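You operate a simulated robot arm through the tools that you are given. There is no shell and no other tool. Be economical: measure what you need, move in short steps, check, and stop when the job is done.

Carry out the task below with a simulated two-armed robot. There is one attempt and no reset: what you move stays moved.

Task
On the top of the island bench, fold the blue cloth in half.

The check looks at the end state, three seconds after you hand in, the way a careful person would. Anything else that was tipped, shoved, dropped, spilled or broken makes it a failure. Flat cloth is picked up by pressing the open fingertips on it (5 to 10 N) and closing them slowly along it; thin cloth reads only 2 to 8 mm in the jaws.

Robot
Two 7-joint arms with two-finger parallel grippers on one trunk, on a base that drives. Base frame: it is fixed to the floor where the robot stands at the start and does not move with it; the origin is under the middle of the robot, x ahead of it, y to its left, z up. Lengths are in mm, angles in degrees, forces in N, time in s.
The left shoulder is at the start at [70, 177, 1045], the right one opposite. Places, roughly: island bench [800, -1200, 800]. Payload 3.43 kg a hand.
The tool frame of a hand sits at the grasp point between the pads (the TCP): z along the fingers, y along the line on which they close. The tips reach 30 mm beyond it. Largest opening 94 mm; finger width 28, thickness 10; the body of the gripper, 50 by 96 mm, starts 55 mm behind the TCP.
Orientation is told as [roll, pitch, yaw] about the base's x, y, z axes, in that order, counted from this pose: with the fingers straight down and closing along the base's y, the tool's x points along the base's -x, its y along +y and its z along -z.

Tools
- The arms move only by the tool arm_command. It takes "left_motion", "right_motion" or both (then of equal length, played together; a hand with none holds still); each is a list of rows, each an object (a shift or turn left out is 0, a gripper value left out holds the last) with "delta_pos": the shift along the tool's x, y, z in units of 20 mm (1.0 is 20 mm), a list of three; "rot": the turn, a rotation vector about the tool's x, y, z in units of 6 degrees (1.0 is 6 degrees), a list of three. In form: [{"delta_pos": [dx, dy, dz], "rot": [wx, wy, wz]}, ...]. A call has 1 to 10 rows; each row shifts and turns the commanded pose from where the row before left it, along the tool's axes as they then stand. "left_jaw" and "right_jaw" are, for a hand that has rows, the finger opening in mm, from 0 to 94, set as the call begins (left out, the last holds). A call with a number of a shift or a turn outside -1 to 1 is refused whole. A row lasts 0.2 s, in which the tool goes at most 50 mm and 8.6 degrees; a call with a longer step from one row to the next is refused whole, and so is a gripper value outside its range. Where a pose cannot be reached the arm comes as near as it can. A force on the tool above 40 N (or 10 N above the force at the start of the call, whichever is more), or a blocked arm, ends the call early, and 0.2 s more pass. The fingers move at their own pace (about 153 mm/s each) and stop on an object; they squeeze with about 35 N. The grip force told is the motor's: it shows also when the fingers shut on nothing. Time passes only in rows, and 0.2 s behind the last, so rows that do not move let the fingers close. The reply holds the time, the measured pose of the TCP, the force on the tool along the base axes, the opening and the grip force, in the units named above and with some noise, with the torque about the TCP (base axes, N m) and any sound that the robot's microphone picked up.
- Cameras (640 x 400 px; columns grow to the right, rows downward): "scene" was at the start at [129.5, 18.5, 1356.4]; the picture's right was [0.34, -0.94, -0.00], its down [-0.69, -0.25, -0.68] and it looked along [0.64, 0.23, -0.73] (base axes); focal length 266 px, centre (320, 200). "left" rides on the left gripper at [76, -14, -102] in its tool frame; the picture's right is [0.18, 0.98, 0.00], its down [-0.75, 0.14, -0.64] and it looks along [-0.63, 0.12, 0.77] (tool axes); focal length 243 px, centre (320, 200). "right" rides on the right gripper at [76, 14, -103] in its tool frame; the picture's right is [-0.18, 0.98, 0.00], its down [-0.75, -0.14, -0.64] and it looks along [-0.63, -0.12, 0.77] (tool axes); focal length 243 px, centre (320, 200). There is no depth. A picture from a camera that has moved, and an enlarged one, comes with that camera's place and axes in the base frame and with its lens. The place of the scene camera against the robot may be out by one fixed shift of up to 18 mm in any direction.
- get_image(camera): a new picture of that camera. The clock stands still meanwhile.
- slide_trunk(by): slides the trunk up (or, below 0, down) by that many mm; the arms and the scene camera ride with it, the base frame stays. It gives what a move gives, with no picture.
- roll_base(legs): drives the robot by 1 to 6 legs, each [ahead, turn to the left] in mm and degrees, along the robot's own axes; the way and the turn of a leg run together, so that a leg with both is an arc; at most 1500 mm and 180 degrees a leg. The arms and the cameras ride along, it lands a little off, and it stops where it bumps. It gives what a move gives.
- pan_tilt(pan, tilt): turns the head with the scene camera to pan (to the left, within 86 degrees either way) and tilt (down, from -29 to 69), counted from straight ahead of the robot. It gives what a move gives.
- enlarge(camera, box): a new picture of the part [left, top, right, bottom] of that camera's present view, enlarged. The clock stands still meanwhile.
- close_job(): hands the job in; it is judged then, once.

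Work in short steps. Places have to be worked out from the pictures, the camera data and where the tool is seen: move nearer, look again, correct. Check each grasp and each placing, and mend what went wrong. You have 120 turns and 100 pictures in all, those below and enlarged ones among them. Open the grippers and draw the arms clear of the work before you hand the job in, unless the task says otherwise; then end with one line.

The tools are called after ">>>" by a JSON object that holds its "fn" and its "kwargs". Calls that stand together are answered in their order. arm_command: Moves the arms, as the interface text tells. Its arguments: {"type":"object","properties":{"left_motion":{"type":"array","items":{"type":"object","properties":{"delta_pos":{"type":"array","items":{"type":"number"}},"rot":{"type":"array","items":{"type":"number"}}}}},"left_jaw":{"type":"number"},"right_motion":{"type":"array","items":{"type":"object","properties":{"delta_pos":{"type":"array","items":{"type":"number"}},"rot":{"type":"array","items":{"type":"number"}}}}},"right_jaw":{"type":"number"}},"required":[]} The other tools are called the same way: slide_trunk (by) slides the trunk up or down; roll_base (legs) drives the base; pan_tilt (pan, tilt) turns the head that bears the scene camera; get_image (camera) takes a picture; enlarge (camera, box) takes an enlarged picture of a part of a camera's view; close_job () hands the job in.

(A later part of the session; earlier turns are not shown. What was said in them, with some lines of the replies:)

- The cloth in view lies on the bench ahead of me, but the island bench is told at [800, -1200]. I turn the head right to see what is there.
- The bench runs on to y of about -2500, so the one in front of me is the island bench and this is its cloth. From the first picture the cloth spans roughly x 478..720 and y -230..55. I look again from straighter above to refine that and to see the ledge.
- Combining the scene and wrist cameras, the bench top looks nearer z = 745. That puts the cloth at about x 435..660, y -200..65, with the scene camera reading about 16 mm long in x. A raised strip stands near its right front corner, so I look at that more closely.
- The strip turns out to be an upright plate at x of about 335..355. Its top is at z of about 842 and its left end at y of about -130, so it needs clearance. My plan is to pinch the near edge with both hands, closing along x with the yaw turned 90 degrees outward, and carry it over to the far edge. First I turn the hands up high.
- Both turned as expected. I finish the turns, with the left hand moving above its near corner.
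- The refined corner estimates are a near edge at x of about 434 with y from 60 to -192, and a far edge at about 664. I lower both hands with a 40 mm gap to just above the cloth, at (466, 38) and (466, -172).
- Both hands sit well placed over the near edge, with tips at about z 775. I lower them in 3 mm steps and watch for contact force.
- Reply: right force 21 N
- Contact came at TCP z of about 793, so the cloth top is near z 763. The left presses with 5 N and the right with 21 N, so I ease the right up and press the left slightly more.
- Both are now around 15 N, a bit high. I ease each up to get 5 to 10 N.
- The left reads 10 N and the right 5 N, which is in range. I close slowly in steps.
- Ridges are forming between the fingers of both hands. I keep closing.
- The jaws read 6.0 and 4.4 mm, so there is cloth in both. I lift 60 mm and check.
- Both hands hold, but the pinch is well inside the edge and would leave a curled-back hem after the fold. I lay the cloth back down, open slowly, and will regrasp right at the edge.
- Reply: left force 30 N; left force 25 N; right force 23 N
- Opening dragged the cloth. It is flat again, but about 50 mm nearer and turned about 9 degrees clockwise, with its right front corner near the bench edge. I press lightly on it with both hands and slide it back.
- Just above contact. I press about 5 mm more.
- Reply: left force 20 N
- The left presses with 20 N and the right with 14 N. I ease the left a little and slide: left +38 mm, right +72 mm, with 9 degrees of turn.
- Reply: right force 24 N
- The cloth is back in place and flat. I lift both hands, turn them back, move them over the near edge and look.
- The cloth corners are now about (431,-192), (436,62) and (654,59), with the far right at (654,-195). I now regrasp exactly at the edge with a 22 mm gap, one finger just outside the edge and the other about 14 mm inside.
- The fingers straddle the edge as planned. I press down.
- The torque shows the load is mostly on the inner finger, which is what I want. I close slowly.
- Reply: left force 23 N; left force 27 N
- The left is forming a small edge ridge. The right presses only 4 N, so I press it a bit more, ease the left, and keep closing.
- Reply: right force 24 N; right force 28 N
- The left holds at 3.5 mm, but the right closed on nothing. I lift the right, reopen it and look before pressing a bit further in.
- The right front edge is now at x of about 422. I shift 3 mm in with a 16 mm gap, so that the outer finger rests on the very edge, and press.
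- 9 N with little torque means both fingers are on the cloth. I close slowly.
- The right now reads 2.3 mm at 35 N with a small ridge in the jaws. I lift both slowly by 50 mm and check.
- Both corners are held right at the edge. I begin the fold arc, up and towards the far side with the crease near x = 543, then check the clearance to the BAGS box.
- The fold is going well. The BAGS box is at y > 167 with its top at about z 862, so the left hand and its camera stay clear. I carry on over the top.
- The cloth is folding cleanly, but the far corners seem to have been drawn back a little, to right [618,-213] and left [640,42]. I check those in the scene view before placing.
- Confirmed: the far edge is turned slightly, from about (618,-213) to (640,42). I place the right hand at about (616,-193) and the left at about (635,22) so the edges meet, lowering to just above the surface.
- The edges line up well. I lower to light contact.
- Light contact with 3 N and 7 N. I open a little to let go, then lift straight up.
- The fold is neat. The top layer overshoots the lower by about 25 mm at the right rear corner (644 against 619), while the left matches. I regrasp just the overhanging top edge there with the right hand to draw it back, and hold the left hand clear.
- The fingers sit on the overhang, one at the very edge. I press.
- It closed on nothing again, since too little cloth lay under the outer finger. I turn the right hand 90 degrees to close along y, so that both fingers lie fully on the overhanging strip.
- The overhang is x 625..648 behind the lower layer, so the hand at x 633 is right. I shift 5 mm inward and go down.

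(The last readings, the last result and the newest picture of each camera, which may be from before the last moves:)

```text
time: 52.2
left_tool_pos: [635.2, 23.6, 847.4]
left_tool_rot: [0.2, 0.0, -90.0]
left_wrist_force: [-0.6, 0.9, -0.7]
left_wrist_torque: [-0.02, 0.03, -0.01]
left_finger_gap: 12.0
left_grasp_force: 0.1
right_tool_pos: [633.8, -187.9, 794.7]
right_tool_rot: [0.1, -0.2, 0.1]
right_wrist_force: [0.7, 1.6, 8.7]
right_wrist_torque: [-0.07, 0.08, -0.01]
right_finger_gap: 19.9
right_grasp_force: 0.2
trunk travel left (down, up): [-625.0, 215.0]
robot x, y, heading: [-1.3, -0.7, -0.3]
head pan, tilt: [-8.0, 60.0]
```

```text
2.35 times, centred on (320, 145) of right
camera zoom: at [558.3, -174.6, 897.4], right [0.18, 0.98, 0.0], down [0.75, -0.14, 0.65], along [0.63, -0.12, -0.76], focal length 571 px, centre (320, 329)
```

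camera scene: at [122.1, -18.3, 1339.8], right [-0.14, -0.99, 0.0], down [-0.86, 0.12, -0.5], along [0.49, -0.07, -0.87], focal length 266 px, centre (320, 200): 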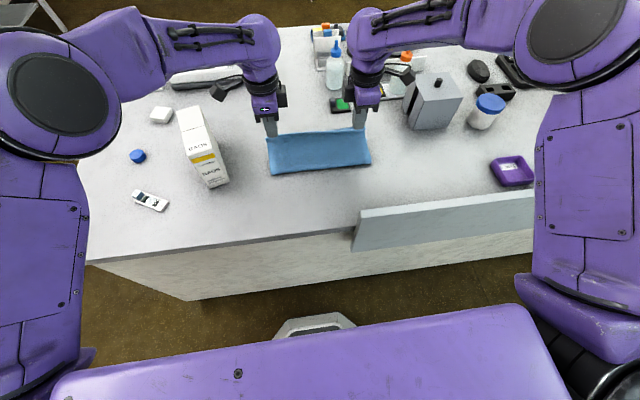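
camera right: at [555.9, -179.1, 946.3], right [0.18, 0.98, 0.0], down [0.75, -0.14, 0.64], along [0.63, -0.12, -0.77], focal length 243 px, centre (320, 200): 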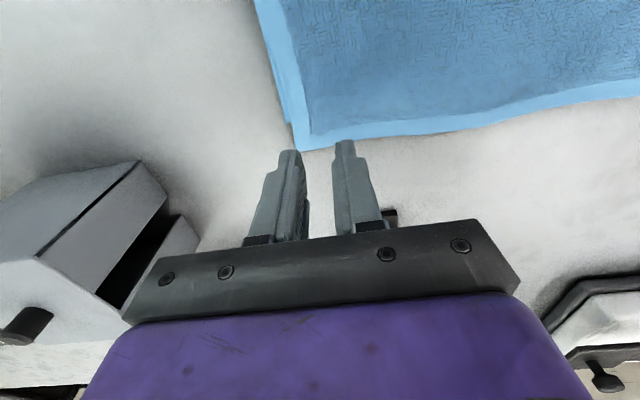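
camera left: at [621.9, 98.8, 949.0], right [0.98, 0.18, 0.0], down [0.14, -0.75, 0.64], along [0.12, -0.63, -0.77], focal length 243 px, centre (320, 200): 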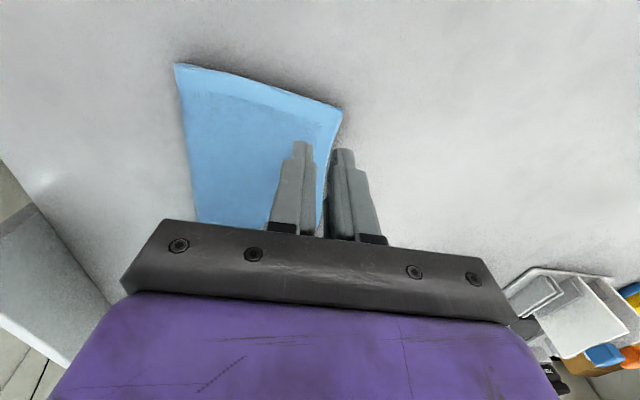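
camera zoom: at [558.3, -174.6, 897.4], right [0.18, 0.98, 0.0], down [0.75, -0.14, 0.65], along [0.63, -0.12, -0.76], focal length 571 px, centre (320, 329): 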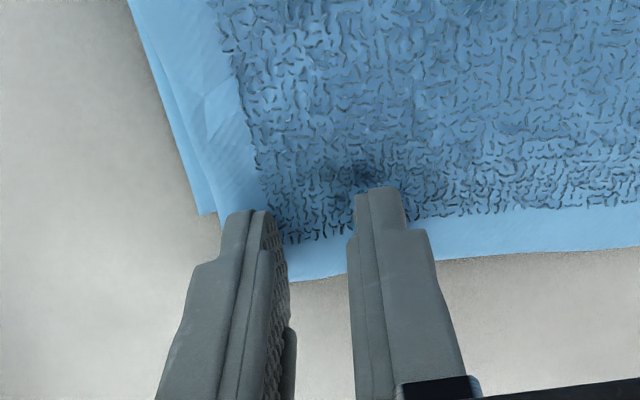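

8.7 N with both fingers on the overhanging strip. I close slowly.

>>> {"fn": "arm_command", "kwargs": {"right_motion": [{}], "right_jaw": 13}}

>>> {"fn": "arm_command", "kwargs": {"right_motion": [{}], "right_jaw": 7}}

>>> {"fn": "arm_command", "kwargs": {"right_motion": [{}, {}, {}], "right_jaw": 0}}

>>> {"fn": "enlarge", "kwargs": {"camera": "right", "box": [220, 60, 420, 230]}}

```text
time: 52.6
left_tool_pos: [636.2, 24.1, 847.7]
left_tool_rot: [0.1, 0.0, -90.0]
left_wrist_force: [0.2, 1.2, -0.6]
left_wrist_torque: [-0.01, 0.01, -0.01]
left_finger_gap: 12.0
left_grasp_force: 0.0
right_tool_pos: [635.1, -188.8, 795.0]
right_tool_rot: [0.0, -0.1, 0.1]
right_wrist_force: [2.0, -0.3, 11.1]
right_wrist_torque: [-0.08, 0.07, 0.0]
right_finger_gap: 12.3
right_grasp_force: 0.0
trunk travel left (down, up): [-625.0, 215.0]
robot x, y, heading: [-1.5, -0.4, -0.3]
head pan, tilt: [-8.0, 60.0]
```

```text
time: 53.0
left_tool_pos: [635.7, 24.1, 846.8]
left_tool_rot: [0.1, 0.0, -90.0]
left_wrist_force: [0.3, 0.4, -0.4]
left_wrist_torque: [0.0, -0.01, 0.0]
left_finger_gap: 11.9
left_grasp_force: 0.1
right_tool_pos: [635.2, -188.6, 795.0]
right_tool_rot: [-0.1, -0.2, 0.1]
right_wrist_force: [1.5, 0.2, 11.6]
right_wrist_torque: [-0.06, 0.07, 0.01]
right_finger_gap: 7.0
right_grasp_force: 0.4
trunk travel left (down, up): [-625.0, 215.0]
robot x, y, heading: [-1.0, 2.2, 0.4]
head pan, tilt: [-8.0, 60.0]
```

```text
time: 53.8
left_tool_pos: [634.1, 24.0, 847.0]
left_tool_rot: [0.2, 0.0, -90.0]
left_wrist_force: [-0.3, 1.0, 0.7]
left_wrist_torque: [0.0, -0.01, -0.05]
left_finger_gap: 12.1
left_grasp_force: 0.1
right_tool_pos: [634.5, -189.0, 795.7]
right_tool_rot: [0.0, -0.2, 0.1]
right_wrist_force: [1.8, -0.6, 13.4]
right_wrist_torque: [-0.11, 0.07, 0.04]
right_finger_gap: 3.5
right_grasp_force: 35.2
trunk travel left (down, up): [-625.0, 215.0]
robot x, y, heading: [-3.7, 2.2, 0.2]
head pan, tilt: [-8.0, 60.0]
```

```text
2.35 times, centred on (320, 145) of right
camera zoom: at [557.9, -175.0, 897.1], right [0.18, 0.98, 0.0], down [0.75, -0.14, 0.64], along [0.63, -0.12, -0.76], focal length 571 px, centre (320, 329)
```

zoom: 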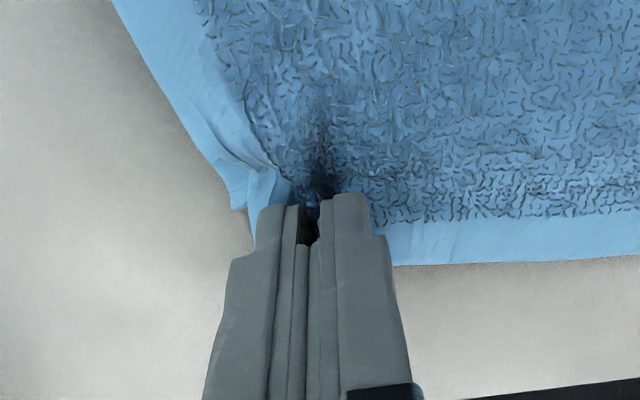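

The right holds 3.5 mm of cloth. I lift 20 mm and look to make sure it is only the top layer.

>>> {"fn": "arm_command", "kwargs": {"right_motion": [{"delta_pos": [0, 0, -0.3]}, {"delta_pos": [0.1, 0, -0.4]}, {"delta_pos": [0.2, 0, -0.4]}, {}]}}

>>> {"fn": "get_image", "kwargs": {"camera": "right"}}

>>> {"fn": "enlarge", "kwargs": {"camera": "scene", "box": [230, 90, 410, 200]}}

```text
time: 54.8
left_tool_pos: [636.8, 23.5, 846.0]
left_tool_rot: [-0.1, 0.0, -90.0]
left_wrist_force: [0.5, -0.2, 0.7]
left_wrist_torque: [-0.01, 0.01, -0.01]
left_finger_gap: 11.9
left_grasp_force: 0.1
right_tool_pos: [628.2, -189.5, 814.3]
right_tool_rot: [-0.1, 0.0, 0.1]
right_wrist_force: [-0.2, 0.5, -0.1]
right_wrist_torque: [0.01, 0.02, -0.01]
right_finger_gap: 3.5
right_grasp_force: 35.5
trunk travel left (down, up): [-625.0, 215.0]
robot x, y, heading: [2.5, 0.4, 0.3]
head pan, tilt: [-8.0, 60.0]
```

```text
43 pictures are left
camera right: at [551.7, -174.9, 917.7], right [0.18, 0.98, 0.0], down [0.75, -0.14, 0.64], along [0.63, -0.12, -0.77], focal length 243 px, centre (320, 200)
```

right: 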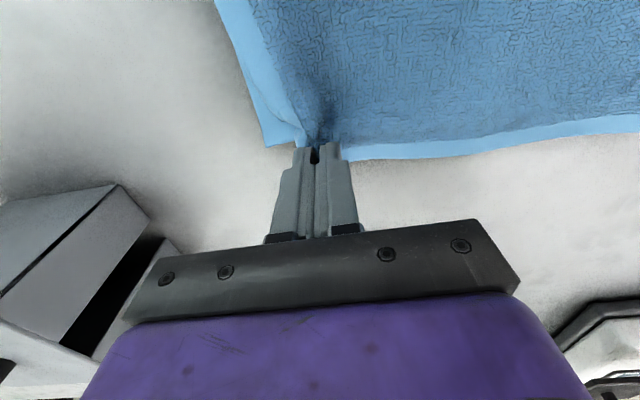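

```text
3.56 times, centred on (320, 145) of scene
camera zoom: at [121.0, -17.9, 1339.8], right [-0.14, -0.99, 0.0], down [-0.86, 0.12, -0.5], along [0.49, -0.07, -0.87], focal length 944 px, centre (320, 396)
```

zoom: 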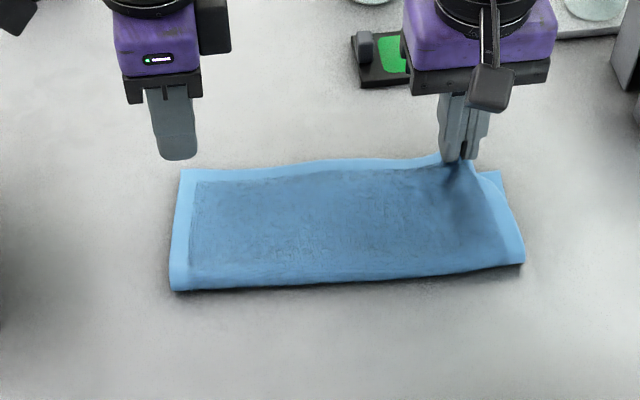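

Only the top layer is held, and the lower corner is at about (622,-225). I move the pinch back 20 mm and outward 12 mm, then lower it.

>>> {"fn": "arm_command", "kwargs": {"right_motion": [{"delta_pos": [0.25, -0.15, 0]}, {"delta_pos": [0.25, -0.15, 0]}, {"delta_pos": [0.25, -0.15, 0.1]}, {"delta_pos": [0.25, -0.15, 0.2]}, {"delta_pos": [0, 0, 0.3]}, {"delta_pos": [0, 0, 0.15]}, {}]}}

>>> {"fn": "enlarge", "kwargs": {"camera": "right", "box": [200, 30, 440, 230]}}

>>> {"fn": "enlarge", "kwargs": {"camera": "scene", "box": [230, 90, 410, 200]}}

```text
time: 56.4
left_tool_pos: [637.1, 24.4, 845.9]
left_tool_rot: [0.1, 0.0, -90.0]
left_wrist_force: [0.5, 0.6, 0.3]
left_wrist_torque: [-0.02, -0.02, 0.02]
left_finger_gap: 12.0
left_grasp_force: 0.1
right_tool_pos: [608.5, -200.4, 800.5]
right_tool_rot: [0.1, 0.0, 0.1]
right_wrist_force: [-0.6, -0.2, 0.1]
right_wrist_torque: [-0.01, 0.01, 0.01]
right_finger_gap: 3.7
right_grasp_force: 35.9
trunk travel left (down, up): [-625.0, 215.0]
robot x, y, heading: [0.2, -2.0, 0.2]
head pan, tilt: [-8.0, 60.0]
```

```text
2.00 times, centred on (320, 130) of right
camera zoom: at [531.8, -186.0, 904.0], right [0.18, 0.98, 0.0], down [0.75, -0.14, 0.64], along [0.63, -0.12, -0.77], focal length 485 px, centre (320, 340)
```

zoom: 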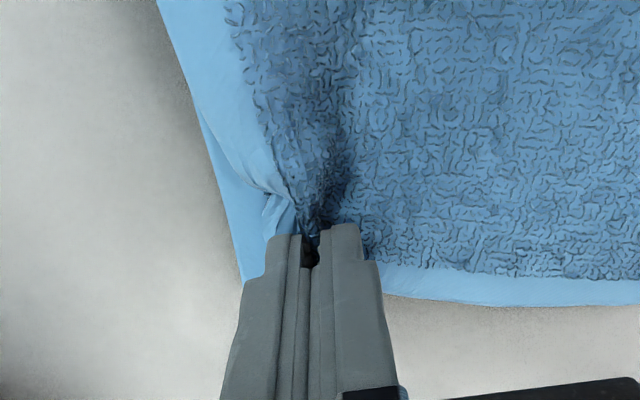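

```text
3.56 times, centred on (320, 145) of scene
camera zoom: at [120.8, -17.9, 1339.9], right [-0.14, -0.99, 0.0], down [-0.86, 0.12, -0.5], along [0.49, -0.07, -0.87], focal length 944 px, centre (320, 396)
```

zoom: 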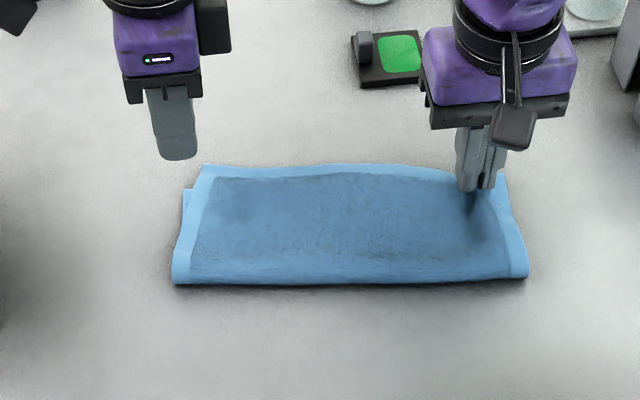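

The right side aligns now. The left top corner now overhangs a little, which I will assess after release. I open gently and lift.

>>> {"fn": "arm_command", "kwargs": {"right_motion": [{"delta_pos": [0, 0, 0.1]}, {}, {}], "right_jaw": 16}}

>>> {"fn": "arm_command", "kwargs": {"right_motion": [{"delta_pos": [0, 0, -0.2]}, {"delta_pos": [0, 0, -0.5]}, {"delta_pos": [0, 0, -1]}, {"delta_pos": [0, 0, -1]}, {"delta_pos": [0, -1, -1]}, {"delta_pos": [0, -1, -1]}, {"delta_pos": [0, -1, 0]}, {"delta_pos": [0, -1, 0]}], "left_motion": [{}, {"delta_pos": [0, 0, 0]}, {"delta_pos": [0, 0, -1]}, {"delta_pos": [0, 0, -1]}, {"delta_pos": [0, 0, -1]}, {"delta_pos": [0, 0, -1]}, {"delta_pos": [0, 0, 0]}, {"delta_pos": [0, 0, 0]}]}}

>>> {"fn": "enlarge", "kwargs": {"camera": "scene", "box": [230, 90, 410, 200]}}

>>> {"fn": "get_image", "kwargs": {"camera": "left"}}

>>> {"fn": "get_image", "kwargs": {"camera": "right"}}

```text
time: 57.2
left_tool_pos: [636.1, 23.0, 846.8]
left_tool_rot: [0.0, -0.1, -90.1]
left_wrist_force: [0.2, -0.1, -0.4]
left_wrist_torque: [0.01, -0.01, 0.02]
left_finger_gap: 11.8
left_grasp_force: 0.1
right_tool_pos: [609.0, -199.7, 799.9]
right_tool_rot: [0.0, -0.1, 0.1]
right_wrist_force: [-0.6, 0.1, 1.1]
right_wrist_torque: [0.0, 0.01, 0.04]
right_finger_gap: 15.9
right_grasp_force: 0.1
trunk travel left (down, up): [-625.0, 215.0]
robot x, y, heading: [-4.5, -0.8, 0.1]
head pan, tilt: [-8.0, 60.0]
```

```text
time: 59.0
left_tool_pos: [638.2, 21.7, 924.4]
left_tool_rot: [0.0, -0.2, -90.1]
left_wrist_force: [0.2, 0.0, -0.5]
left_wrist_torque: [0.01, 0.01, -0.04]
left_finger_gap: 11.9
left_grasp_force: 0.1
right_tool_pos: [608.6, -282.7, 888.9]
right_tool_rot: [-0.1, 0.0, 0.1]
right_wrist_force: [0.0, 0.3, 1.4]
right_wrist_torque: [0.03, 0.01, 0.0]
right_finger_gap: 16.2
right_grasp_force: 0.2
trunk travel left (down, up): [-625.0, 215.0]
robot x, y, heading: [-0.3, 2.3, -0.1]
head pan, tilt: [-8.0, 60.0]
```

```text
3.56 times, centred on (320, 145) of scene
camera zoom: at [120.5, -18.9, 1339.9], right [-0.14, -0.99, 0.0], down [-0.86, 0.12, -0.5], along [0.5, -0.07, -0.87], focal length 944 px, centre (320, 396)
```

zoom: 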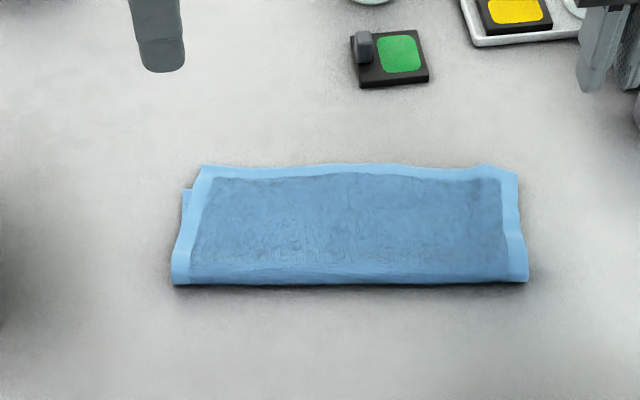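

```text
38 pictures are left
camera left: at [624.4, 97.1, 1027.9], right [0.98, 0.18, 0.0], down [0.14, -0.75, 0.64], along [0.12, -0.63, -0.77], focal length 243 px, centre (320, 200)
```

left: 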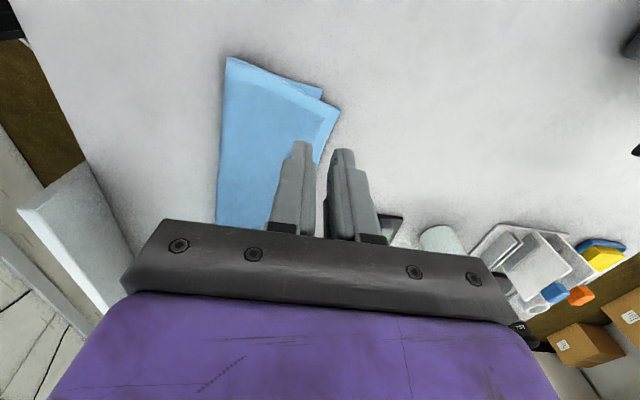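

```text
37 pictures are left
camera right: at [531.4, -268.6, 993.6], right [0.18, 0.98, 0.0], down [0.75, -0.14, 0.64], along [0.63, -0.12, -0.77], focal length 243 px, centre (320, 200)
```

right: 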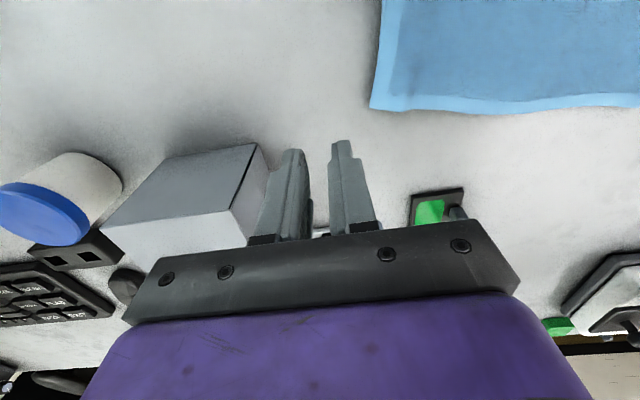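

The right rear corners coincide now. The left top corner is at about (662,13) against (640,27) below, so I do the same correction there with the left hand turned to close along y.

>>> {"fn": "arm_command", "kwargs": {"left_motion": [{"rot": [0, 0, -1]}, {"rot": [0, 0, -1]}, {"rot": [0, 0, -1]}, {"rot": [0, 0, -1]}, {"rot": [0, 0, -1]}, {"rot": [0, 0, -1]}, {"rot": [0, 0, -1]}, {"rot": [0, 0, -1]}, {"rot": [0, 0, -1]}, {"rot": [0, 0, -1]}], "left_jaw": 20}}

>>> {"fn": "arm_command", "kwargs": {"left_motion": [{"rot": [0, 0, -1]}, {"rot": [0, 0, -1]}, {"rot": [0, 0, -1]}, {"rot": [0, 0, -1]}, {"rot": [0, 0, -1]}, {"delta_pos": [-0.25, -0.8, 0.5]}, {"delta_pos": [-0.3, -0.8, 1]}, {"delta_pos": [0, 0, 1]}, {"delta_pos": [0, 0, 1]}, {}]}}

>>> {"fn": "get_image", "kwargs": {"camera": "left"}}

>>> {"fn": "enlarge", "kwargs": {"camera": "scene", "box": [230, 90, 410, 200]}}

```text
time: 61.2
left_tool_pos: [635.0, 23.2, 926.5]
left_tool_rot: [0.0, 0.0, -29.8]
left_wrist_force: [0.0, 0.6, -0.5]
left_wrist_torque: [0.02, 0.04, -0.05]
left_finger_gap: 20.1
left_grasp_force: 0.1
right_tool_pos: [607.6, -282.4, 889.5]
right_tool_rot: [-0.1, 0.0, 0.1]
right_wrist_force: [0.3, 0.3, -0.2]
right_wrist_torque: [0.02, -0.01, -0.01]
right_finger_gap: 16.0
right_grasp_force: 0.1
trunk travel left (down, up): [-625.0, 215.0]
robot x, y, heading: [-1.2, -0.5, 0.3]
head pan, tilt: [-8.0, 60.0]
```

```text
time: 63.4
left_tool_pos: [642.3, -3.1, 856.5]
left_tool_rot: [0.0, 0.0, 0.0]
left_wrist_force: [-0.4, -0.2, 0.0]
left_wrist_torque: [-0.04, -0.01, -0.01]
left_finger_gap: 20.1
left_grasp_force: 0.1
left hand out of reach, approached as far as the arm can: row 7
right_tool_pos: [608.1, -280.9, 890.6]
right_tool_rot: [0.0, -0.2, 0.2]
right_wrist_force: [-0.2, -0.9, -0.8]
right_wrist_torque: [-0.02, -0.03, 0.0]
right_finger_gap: 16.0
right_grasp_force: 0.0
trunk travel left (down, up): [-625.0, 215.0]
robot x, y, heading: [0.3, -0.5, 0.0]
head pan, tilt: [-8.0, 60.0]
```

```text
36 pictures are left
camera left: at [567.3, -18.3, 958.5], right [-0.18, 0.98, 0.0], down [0.75, 0.14, 0.64], along [0.63, 0.12, -0.77], focal length 243 px, centre (320, 200)
```

left: 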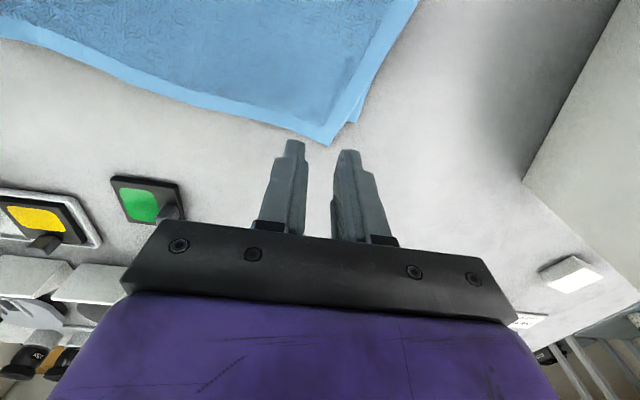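

```text
3.56 times, centred on (320, 145) of scene
camera zoom: at [120.4, -18.0, 1339.9], right [-0.14, -0.99, 0.0], down [-0.86, 0.12, -0.5], along [0.5, -0.07, -0.87], focal length 944 px, centre (320, 396)
```

zoom: 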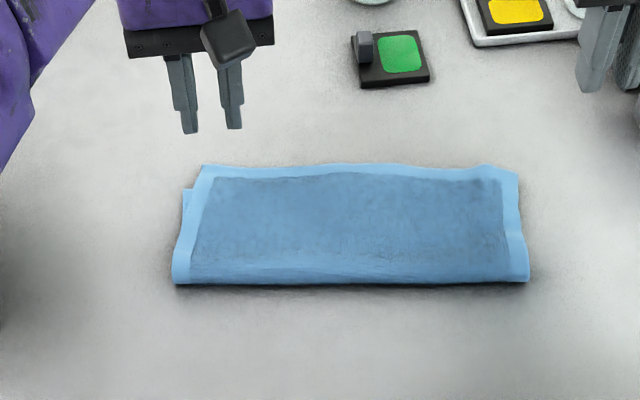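

The corner is at (663,11), and the left arm reaches its limit at x of about 642. Both hands are clear of the cloth, so I drive the base 20 mm ahead.

>>> {"fn": "roll_base", "kwargs": {"legs": [[20, 0]]}}

>>> {"fn": "get_image", "kwargs": {"camera": "left"}}

```text
time: 64.2
left_tool_pos: [661.3, -1.5, 857.8]
left_tool_rot: [0.0, -0.1, 0.0]
left_wrist_force: [0.6, -0.2, 0.0]
left_wrist_torque: [0.03, -0.02, 0.02]
left_finger_gap: 19.8
left_grasp_force: 0.0
right_tool_pos: [626.5, -281.9, 892.2]
right_tool_rot: [-0.1, -0.2, 0.1]
right_wrist_force: [-0.8, -0.2, 0.0]
right_wrist_torque: [-0.02, 0.0, -0.02]
right_finger_gap: 16.0
right_grasp_force: 0.0
trunk travel left (down, up): [-625.0, 215.0]
robot x, y, heading: [18.9, 0.3, 0.0]
head pan, tilt: [-8.0, 60.0]
```

```text
34 pictures are left
camera left: at [585.7, -18.5, 959.7], right [-0.18, 0.98, 0.0], down [0.75, 0.14, 0.64], along [0.63, 0.12, -0.77], focal length 243 px, centre (320, 200)
```

left: 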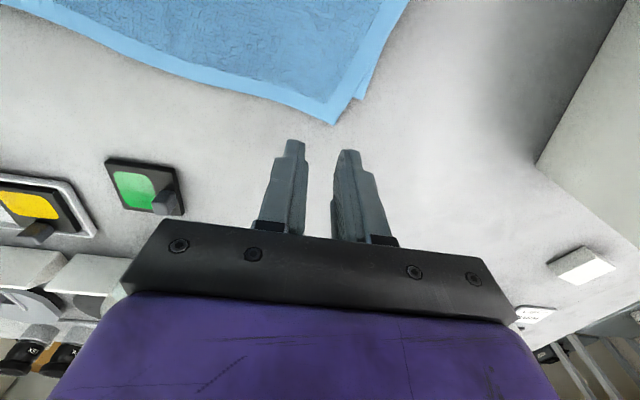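

The base drove 19 mm without a bump. I bring the left hand to (650,-12) on the overhang and go down to contact.

>>> {"fn": "arm_command", "kwargs": {"left_motion": [{"delta_pos": [0.3, -0.25, 0.5]}, {"delta_pos": [0.28, -0.25, 0.8]}, {"delta_pos": [0, 0, 0.8]}, {"delta_pos": [0, 0, 0.5]}, {"delta_pos": [0, 0, 0.3]}, {}]}}

>>> {"fn": "enlarge", "kwargs": {"camera": "left", "box": [220, 60, 420, 230]}}

```text
time: 65.6
left_tool_pos: [651.9, -13.5, 798.5]
left_tool_rot: [0.0, -0.1, -0.1]
left_wrist_force: [-0.3, -0.1, -0.3]
left_wrist_torque: [0.01, 0.04, 0.01]
left_finger_gap: 20.0
left_grasp_force: 0.1
right_tool_pos: [628.3, -281.6, 890.1]
right_tool_rot: [0.0, -0.1, 0.1]
right_wrist_force: [-0.6, 0.3, -0.4]
right_wrist_torque: [-0.02, -0.01, 0.01]
right_finger_gap: 16.1
right_grasp_force: 0.1
trunk travel left (down, up): [-625.0, 215.0]
robot x, y, heading: [13.9, -1.5, -0.1]
head pan, tilt: [-8.0, 60.0]
```

```text
2.35 times, centred on (320, 145) of left
camera zoom: at [576.4, -29.2, 901.1], right [-0.18, 0.98, 0.0], down [0.75, 0.14, 0.64], along [0.63, 0.12, -0.77], focal length 571 px, centre (320, 329)
```

zoom: 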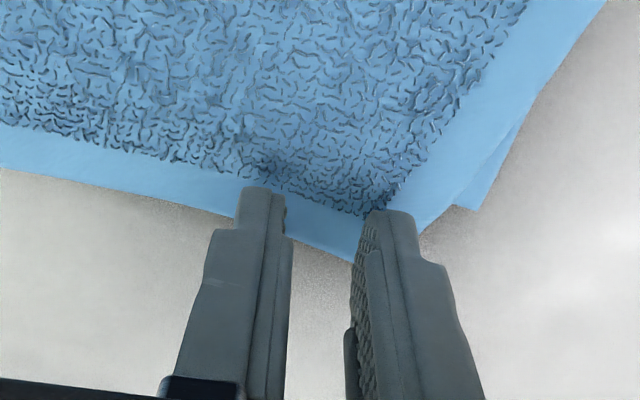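

The fingers are on the strip. I nudge 3 mm inward and press.

>>> {"fn": "arm_command", "kwargs": {"left_motion": [{"delta_pos": [0.15, 0, 0.1]}, {"delta_pos": [0, 0, 0.12]}, {}]}}

```text
time: 66.4
left_tool_pos: [649.6, -13.2, 793.9]
left_tool_rot: [0.0, -0.1, 0.0]
left_wrist_force: [1.5, 0.0, 4.6]
left_wrist_torque: [0.07, 0.01, -0.02]
left_finger_gap: 20.0
left_grasp_force: 0.0
right_tool_pos: [627.7, -281.6, 891.9]
right_tool_rot: [0.0, -0.2, 0.1]
right_wrist_force: [-0.2, -0.7, 0.1]
right_wrist_torque: [0.04, -0.02, -0.01]
right_finger_gap: 15.9
right_grasp_force: 0.1
trunk travel left (down, up): [-625.0, 215.0]
robot x, y, heading: [20.6, -1.1, -0.0]
head pan, tilt: [-8.0, 60.0]
```

Contact at 4.6 N. I press 1 mm more and close slowly.

>>> {"fn": "arm_command", "kwargs": {"left_motion": [{"delta_pos": [0, 0, 0.06]}, {}]}}

>>> {"fn": "arm_command", "kwargs": {"left_motion": [{}], "left_jaw": 13}}

>>> {"fn": "arm_command", "kwargs": {"left_motion": [{}], "left_jaw": 7}}

>>> {"fn": "arm_command", "kwargs": {"left_motion": [{}, {}, {}], "left_jaw": 0}}

>>> {"fn": "enlarge", "kwargs": {"camera": "left", "box": [220, 60, 420, 230]}}

```text
time: 67.0
left_tool_pos: [647.0, -13.1, 794.7]
left_tool_rot: [-0.1, -0.1, 0.0]
left_wrist_force: [1.8, -0.7, 10.7]
left_wrist_torque: [0.05, 0.05, -0.02]
left_finger_gap: 19.4
left_grasp_force: 0.1
right_tool_pos: [625.8, -281.6, 891.6]
right_tool_rot: [0.0, -0.2, 0.1]
right_wrist_force: [0.3, -0.4, -0.1]
right_wrist_torque: [0.03, 0.01, -0.02]
right_finger_gap: 16.2
right_grasp_force: 0.0
trunk travel left (down, up): [-625.0, 215.0]
robot x, y, heading: [19.3, 1.5, 0.0]
head pan, tilt: [-8.0, 60.0]
```

```text
time: 67.4
left_tool_pos: [647.9, -12.2, 792.7]
left_tool_rot: [0.0, -0.2, 0.0]
left_wrist_force: [0.5, -0.6, 12.5]
left_wrist_torque: [0.08, 0.06, -0.01]
left_finger_gap: 12.2
left_grasp_force: 0.1
right_tool_pos: [625.8, -282.0, 891.6]
right_tool_rot: [0.1, -0.2, 0.1]
right_wrist_force: [-0.1, -0.1, -0.3]
right_wrist_torque: [0.01, 0.0, 0.01]
right_finger_gap: 15.9
right_grasp_force: 0.1
trunk travel left (down, up): [-625.0, 215.0]
robot x, y, heading: [19.1, -1.6, 0.3]
head pan, tilt: [-8.0, 60.0]
```

```text
time: 67.8
left_tool_pos: [648.5, -13.2, 793.5]
left_tool_rot: [0.0, -0.2, 0.0]
left_wrist_force: [1.9, 0.3, 13.2]
left_wrist_torque: [0.08, 0.11, 0.0]
left_finger_gap: 7.1
left_grasp_force: 0.1
right_tool_pos: [627.1, -282.0, 891.1]
right_tool_rot: [0.0, -0.2, 0.1]
right_wrist_force: [-0.3, 0.2, 0.4]
right_wrist_torque: [0.03, -0.02, 0.01]
right_finger_gap: 16.1
right_grasp_force: 0.0
trunk travel left (down, up): [-625.0, 215.0]
robot x, y, heading: [19.9, 0.8, -0.0]
head pan, tilt: [-8.0, 60.0]
```

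```text
time: 68.6
left_tool_pos: [647.7, -12.7, 793.9]
left_tool_rot: [0.0, -0.1, 0.0]
left_wrist_force: [0.3, 1.4, 14.7]
left_wrist_torque: [0.13, 0.05, -0.02]
left_finger_gap: 3.3
left_grasp_force: 35.4
right_tool_pos: [625.5, -281.3, 891.7]
right_tool_rot: [0.0, -0.2, 0.1]
right_wrist_force: [0.0, -0.2, 0.5]
right_wrist_torque: [-0.02, 0.0, 0.0]
right_finger_gap: 16.1
right_grasp_force: 0.1
trunk travel left (down, up): [-625.0, 215.0]
robot x, y, heading: [16.9, 1.9, -0.2]
head pan, tilt: [-8.0, 60.0]
```

```text
2.35 times, centred on (320, 145) of left
camera zoom: at [572.0, -28.0, 896.1], right [-0.18, 0.98, 0.0], down [0.75, 0.14, 0.64], along [0.63, 0.12, -0.76], focal length 571 px, centre (320, 329)
```

zoom: 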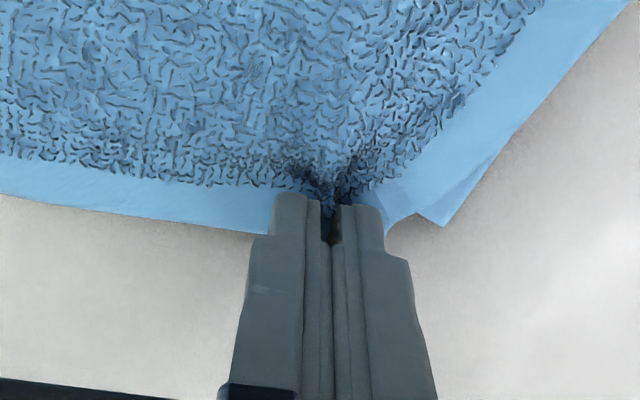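

The left holds 3.3 mm. I lift 20 mm, draw it back 20 mm and outward 12 mm, then lower.

>>> {"fn": "arm_command", "kwargs": {"left_motion": [{"delta_pos": [0, 0, -0.3]}, {"delta_pos": [0.1, 0, -0.4]}, {"delta_pos": [0.2, 0.1, -0.3]}, {"delta_pos": [0.25, 0.2, 0]}, {"delta_pos": [0.25, 0.2, 0]}, {"delta_pos": [0.2, 0.1, 0.2]}, {"delta_pos": [0, 0, 0.3]}, {}]}}

>>> {"fn": "enlarge", "kwargs": {"camera": "left", "box": [200, 30, 440, 230]}}

>>> {"fn": "enlarge", "kwargs": {"camera": "scene", "box": [230, 90, 410, 200]}}

```text
time: 70.4
left_tool_pos: [627.0, -1.3, 802.4]
left_tool_rot: [0.0, -0.1, -0.1]
left_wrist_force: [0.3, -0.3, -0.1]
left_wrist_torque: [0.01, 0.01, -0.03]
left_finger_gap: 3.2
left_grasp_force: 34.5
right_tool_pos: [628.4, -281.0, 891.3]
right_tool_rot: [0.0, -0.1, 0.2]
right_wrist_force: [0.8, 1.1, 0.4]
right_wrist_torque: [-0.04, 0.0, 0.03]
right_finger_gap: 16.2
right_grasp_force: 0.0
trunk travel left (down, up): [-625.0, 215.0]
robot x, y, heading: [22.7, 2.2, 0.1]
head pan, tilt: [-8.0, 60.0]
```

```text
2.00 times, centred on (320, 130) of left
camera zoom: at [552.3, -17.4, 905.0], right [-0.18, 0.98, 0.0], down [0.75, 0.14, 0.64], along [0.63, 0.12, -0.77], focal length 485 px, centre (320, 340)
```

zoom: 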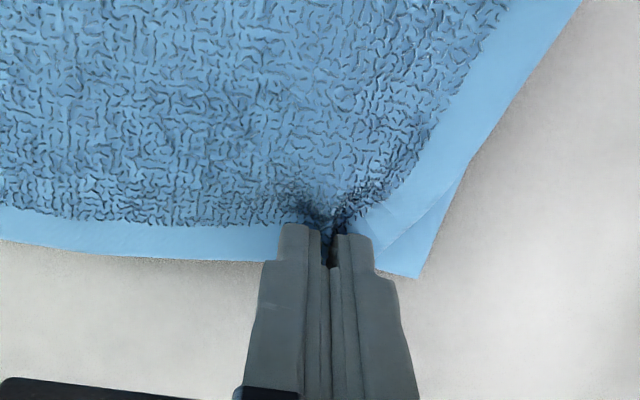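

```text
3.56 times, centred on (320, 145) of scene
camera zoom: at [140.1, -18.1, 1339.9], right [-0.14, -0.99, 0.0], down [-0.86, 0.12, -0.5], along [0.5, -0.07, -0.87], focal length 944 px, centre (320, 396)
```

zoom: 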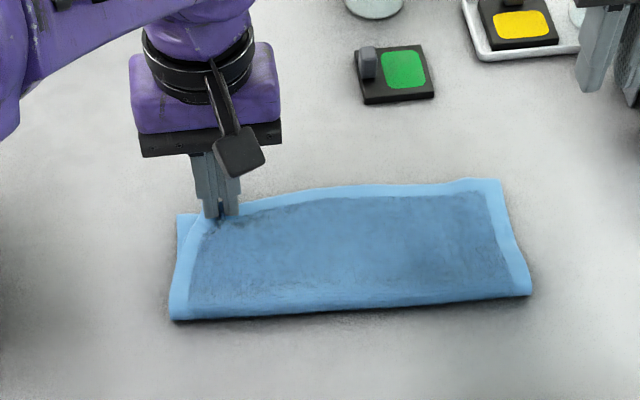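

The lower corner is still about 12 mm further out in y. I move the pinch another 5 mm back and 11 mm outward, then lower to the surface.

>>> {"fn": "arm_command", "kwargs": {"left_motion": [{"delta_pos": [0.1, 0.2, -0.2]}, {"delta_pos": [0.1, 0.2, 0]}, {"delta_pos": [0.05, 0.15, 0.2]}, {"delta_pos": [0, 0, 0.2]}, {}]}}

>>> {"fn": "arm_command", "kwargs": {"left_motion": [{}, {}, {}], "left_jaw": 16}}

>>> {"fn": "arm_command", "kwargs": {"left_motion": [{"delta_pos": [0, 0, -0.2]}, {"delta_pos": [0, 0, -0.5]}, {"delta_pos": [0, 0, -1]}, {"delta_pos": [0, 0, -1]}, {"delta_pos": [0, 0, -1]}, {"delta_pos": [0, 0, -1]}, {"delta_pos": [0, 0, -1]}, {"delta_pos": [0, 0, -1]}]}}

>>> {"fn": "get_image", "kwargs": {"camera": "left"}}

>>> {"fn": "enlarge", "kwargs": {"camera": "scene", "box": [230, 90, 410, 200]}}

```text
time: 71.6
left_tool_pos: [622.8, 9.4, 798.7]
left_tool_rot: [0.1, -0.1, 0.1]
left_wrist_force: [-1.1, -0.3, 0.8]
left_wrist_torque: [0.0, 0.03, 0.01]
left_finger_gap: 3.3
left_grasp_force: 34.8
right_tool_pos: [627.1, -282.0, 890.4]
right_tool_rot: [0.1, -0.1, 0.1]
right_wrist_force: [0.1, 0.0, 0.7]
right_wrist_torque: [0.03, 0.0, -0.01]
right_finger_gap: 16.1
right_grasp_force: 0.1
trunk travel left (down, up): [-625.0, 215.0]
robot x, y, heading: [18.9, -0.2, -0.0]
head pan, tilt: [-8.0, 60.0]
```

```text
time: 72.4
left_tool_pos: [623.5, 9.9, 798.9]
left_tool_rot: [0.0, 0.1, 0.0]
left_wrist_force: [-0.7, -0.3, 1.6]
left_wrist_torque: [0.02, 0.0, 0.03]
left_finger_gap: 15.7
left_grasp_force: 0.0
right_tool_pos: [627.2, -281.5, 890.8]
right_tool_rot: [0.0, -0.1, 0.1]
right_wrist_force: [0.5, -0.4, -1.2]
right_wrist_torque: [-0.04, 0.02, 0.01]
right_finger_gap: 15.9
right_grasp_force: 0.1
trunk travel left (down, up): [-625.0, 215.0]
robot x, y, heading: [21.8, -3.1, -0.2]
head pan, tilt: [-8.0, 60.0]
```

```text
time: 74.2
left_tool_pos: [622.9, 8.4, 933.8]
left_tool_rot: [0.0, 0.0, 0.0]
left_wrist_force: [-0.3, -0.3, 0.9]
left_wrist_torque: [0.01, 0.03, 0.01]
left_finger_gap: 15.6
left_grasp_force: 0.0
right_tool_pos: [626.6, -281.4, 891.0]
right_tool_rot: [0.1, -0.1, 0.3]
right_wrist_force: [0.1, 0.3, 0.6]
right_wrist_torque: [0.02, 0.0, 0.02]
right_finger_gap: 16.2
right_grasp_force: 0.0
trunk travel left (down, up): [-625.0, 215.0]
robot x, y, heading: [17.0, 0.7, -0.0]
head pan, tilt: [-8.0, 60.0]
```

```text
29 pictures are left
camera left: at [547.6, -6.4, 1036.6], right [-0.18, 0.98, 0.0], down [0.75, 0.14, 0.64], along [0.63, 0.12, -0.77], focal length 243 px, centre (320, 200)
```

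left: 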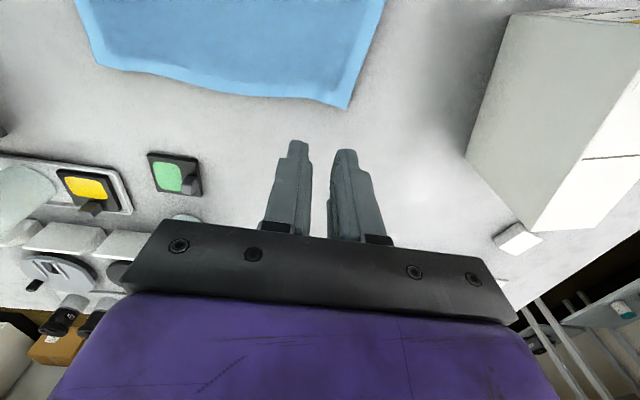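

```text
3.56 times, centred on (320, 145) of scene
camera zoom: at [139.7, -18.1, 1339.9], right [-0.14, -0.99, 0.0], down [-0.86, 0.12, -0.5], along [0.5, -0.07, -0.87], focal length 944 px, centre (320, 396)
```

zoom: 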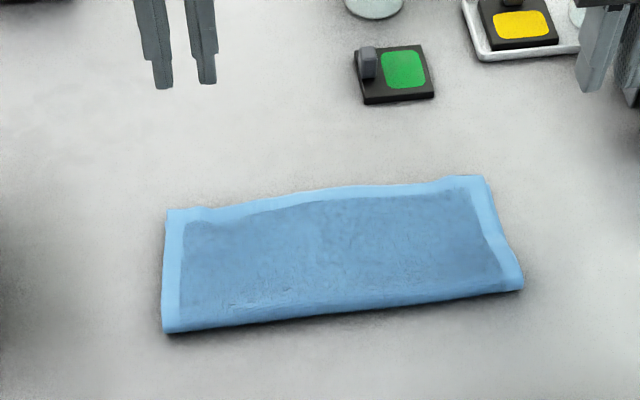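

The fold now looks like a clean rectangle with matching corners. I open the grippers and draw both arms up and back, then take a final look.

>>> {"fn": "arm_command", "kwargs": {"left_motion": [{"delta_pos": [0, 0, -1]}, {"delta_pos": [0, 0, -1]}, {"delta_pos": [0, 0, -1]}, {"delta_pos": [0.5, 0.5, -1]}, {"delta_pos": [1, 0.5, 0]}, {"delta_pos": [1, 0.5, 0]}, {"delta_pos": [1, 0.5, 0]}, {"delta_pos": [1, 0.5, 0]}], "right_motion": [{"delta_pos": [0, 0, -1]}, {"delta_pos": [0, 0, -1]}, {"delta_pos": [0, 0, -1]}, {"delta_pos": [0, 0, -1]}, {"delta_pos": [0.5, -0.5, 0]}, {"delta_pos": [1, -0.5, 0]}, {"delta_pos": [1, -0.5, 0]}, {"delta_pos": [1, -0.5, 0]}], "left_jaw": 94, "right_jaw": 94}}

>>> {"fn": "get_image", "kwargs": {"camera": "scene"}}

>>> {"fn": "get_image", "kwargs": {"camera": "right"}}

>>> {"fn": "enlarge", "kwargs": {"camera": "scene", "box": [250, 130, 400, 200]}}

```text
time: 76.0
left_tool_pos: [530.7, 57.2, 1014.3]
left_tool_rot: [-0.2, -0.3, -0.1]
left_wrist_force: [0.4, -0.4, 0.7]
left_wrist_torque: [-0.03, 0.03, 0.01]
left_finger_gap: 93.8
left_grasp_force: 0.1
right_tool_pos: [555.2, -321.4, 970.1]
right_tool_rot: [0.1, -0.2, 0.1]
right_wrist_force: [0.1, 0.2, -0.5]
right_wrist_torque: [-0.03, -0.02, -0.02]
right_finger_gap: 93.8
right_grasp_force: 0.0
trunk travel left (down, up): [-625.0, 215.0]
robot x, y, heading: [19.1, 1.2, 0.3]
head pan, tilt: [-8.0, 60.0]
```

```text
27 pictures are left
camera scene: at [138.2, -18.0, 1340.1], right [-0.14, -0.99, 0.0], down [-0.86, 0.12, -0.5], along [0.5, -0.07, -0.87], focal length 266 px, centre (320, 200)
```

scene: 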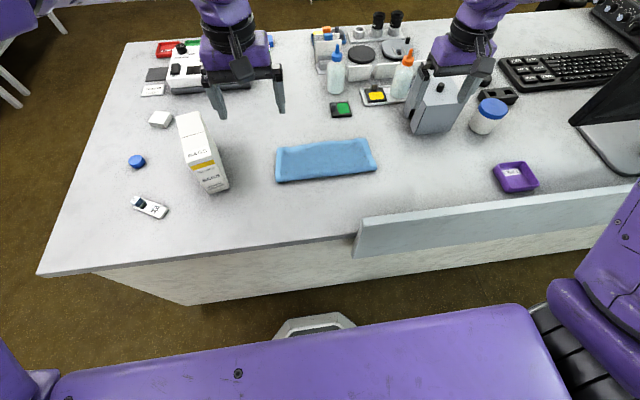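

```text
26 pictures are left
camera right: at [478.5, -307.1, 1073.0], right [0.18, 0.98, 0.0], down [0.75, -0.14, 0.64], along [0.63, -0.12, -0.76], focal length 243 px, centre (320, 200)
```

right: 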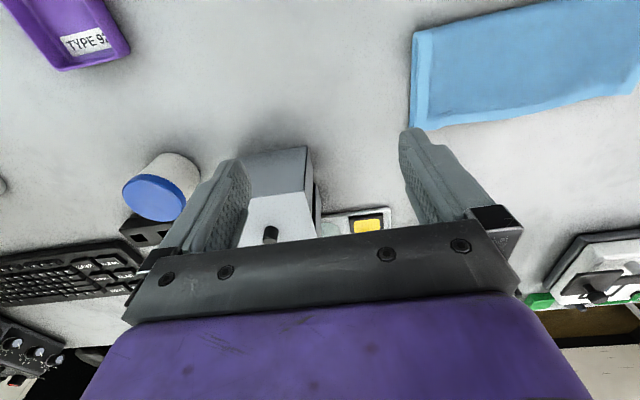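

```text
4.27 times, centred on (325, 165) of scene
camera zoom: at [138.2, -18.0, 1340.1], right [-0.14, -0.99, 0.0], down [-0.86, 0.12, -0.5], along [0.5, -0.07, -0.87], focal length 1133 px, centre (299, 349)
```

zoom: 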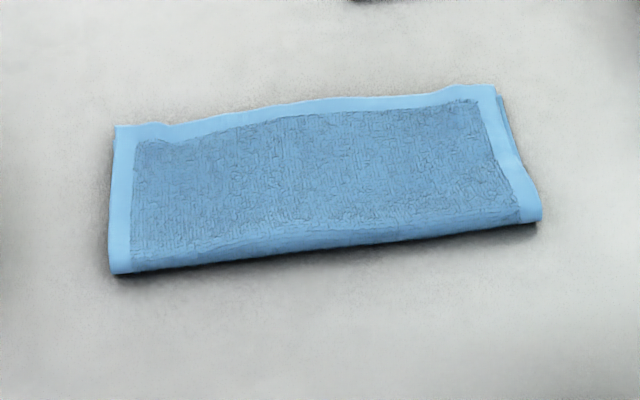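

The cloth lies folded in half with its edges within a few millimetres. Nothing else has moved, the grippers are open and the arms are clear, so I hand in.

>>> {"fn": "close_job", "kwargs": {}}

```text
The job is handed in.
```

The blue cloth on the island bench is folded in half with its edges and corners lined up within a few millimetres, nothing else looks disturbed, and the job is handed in.
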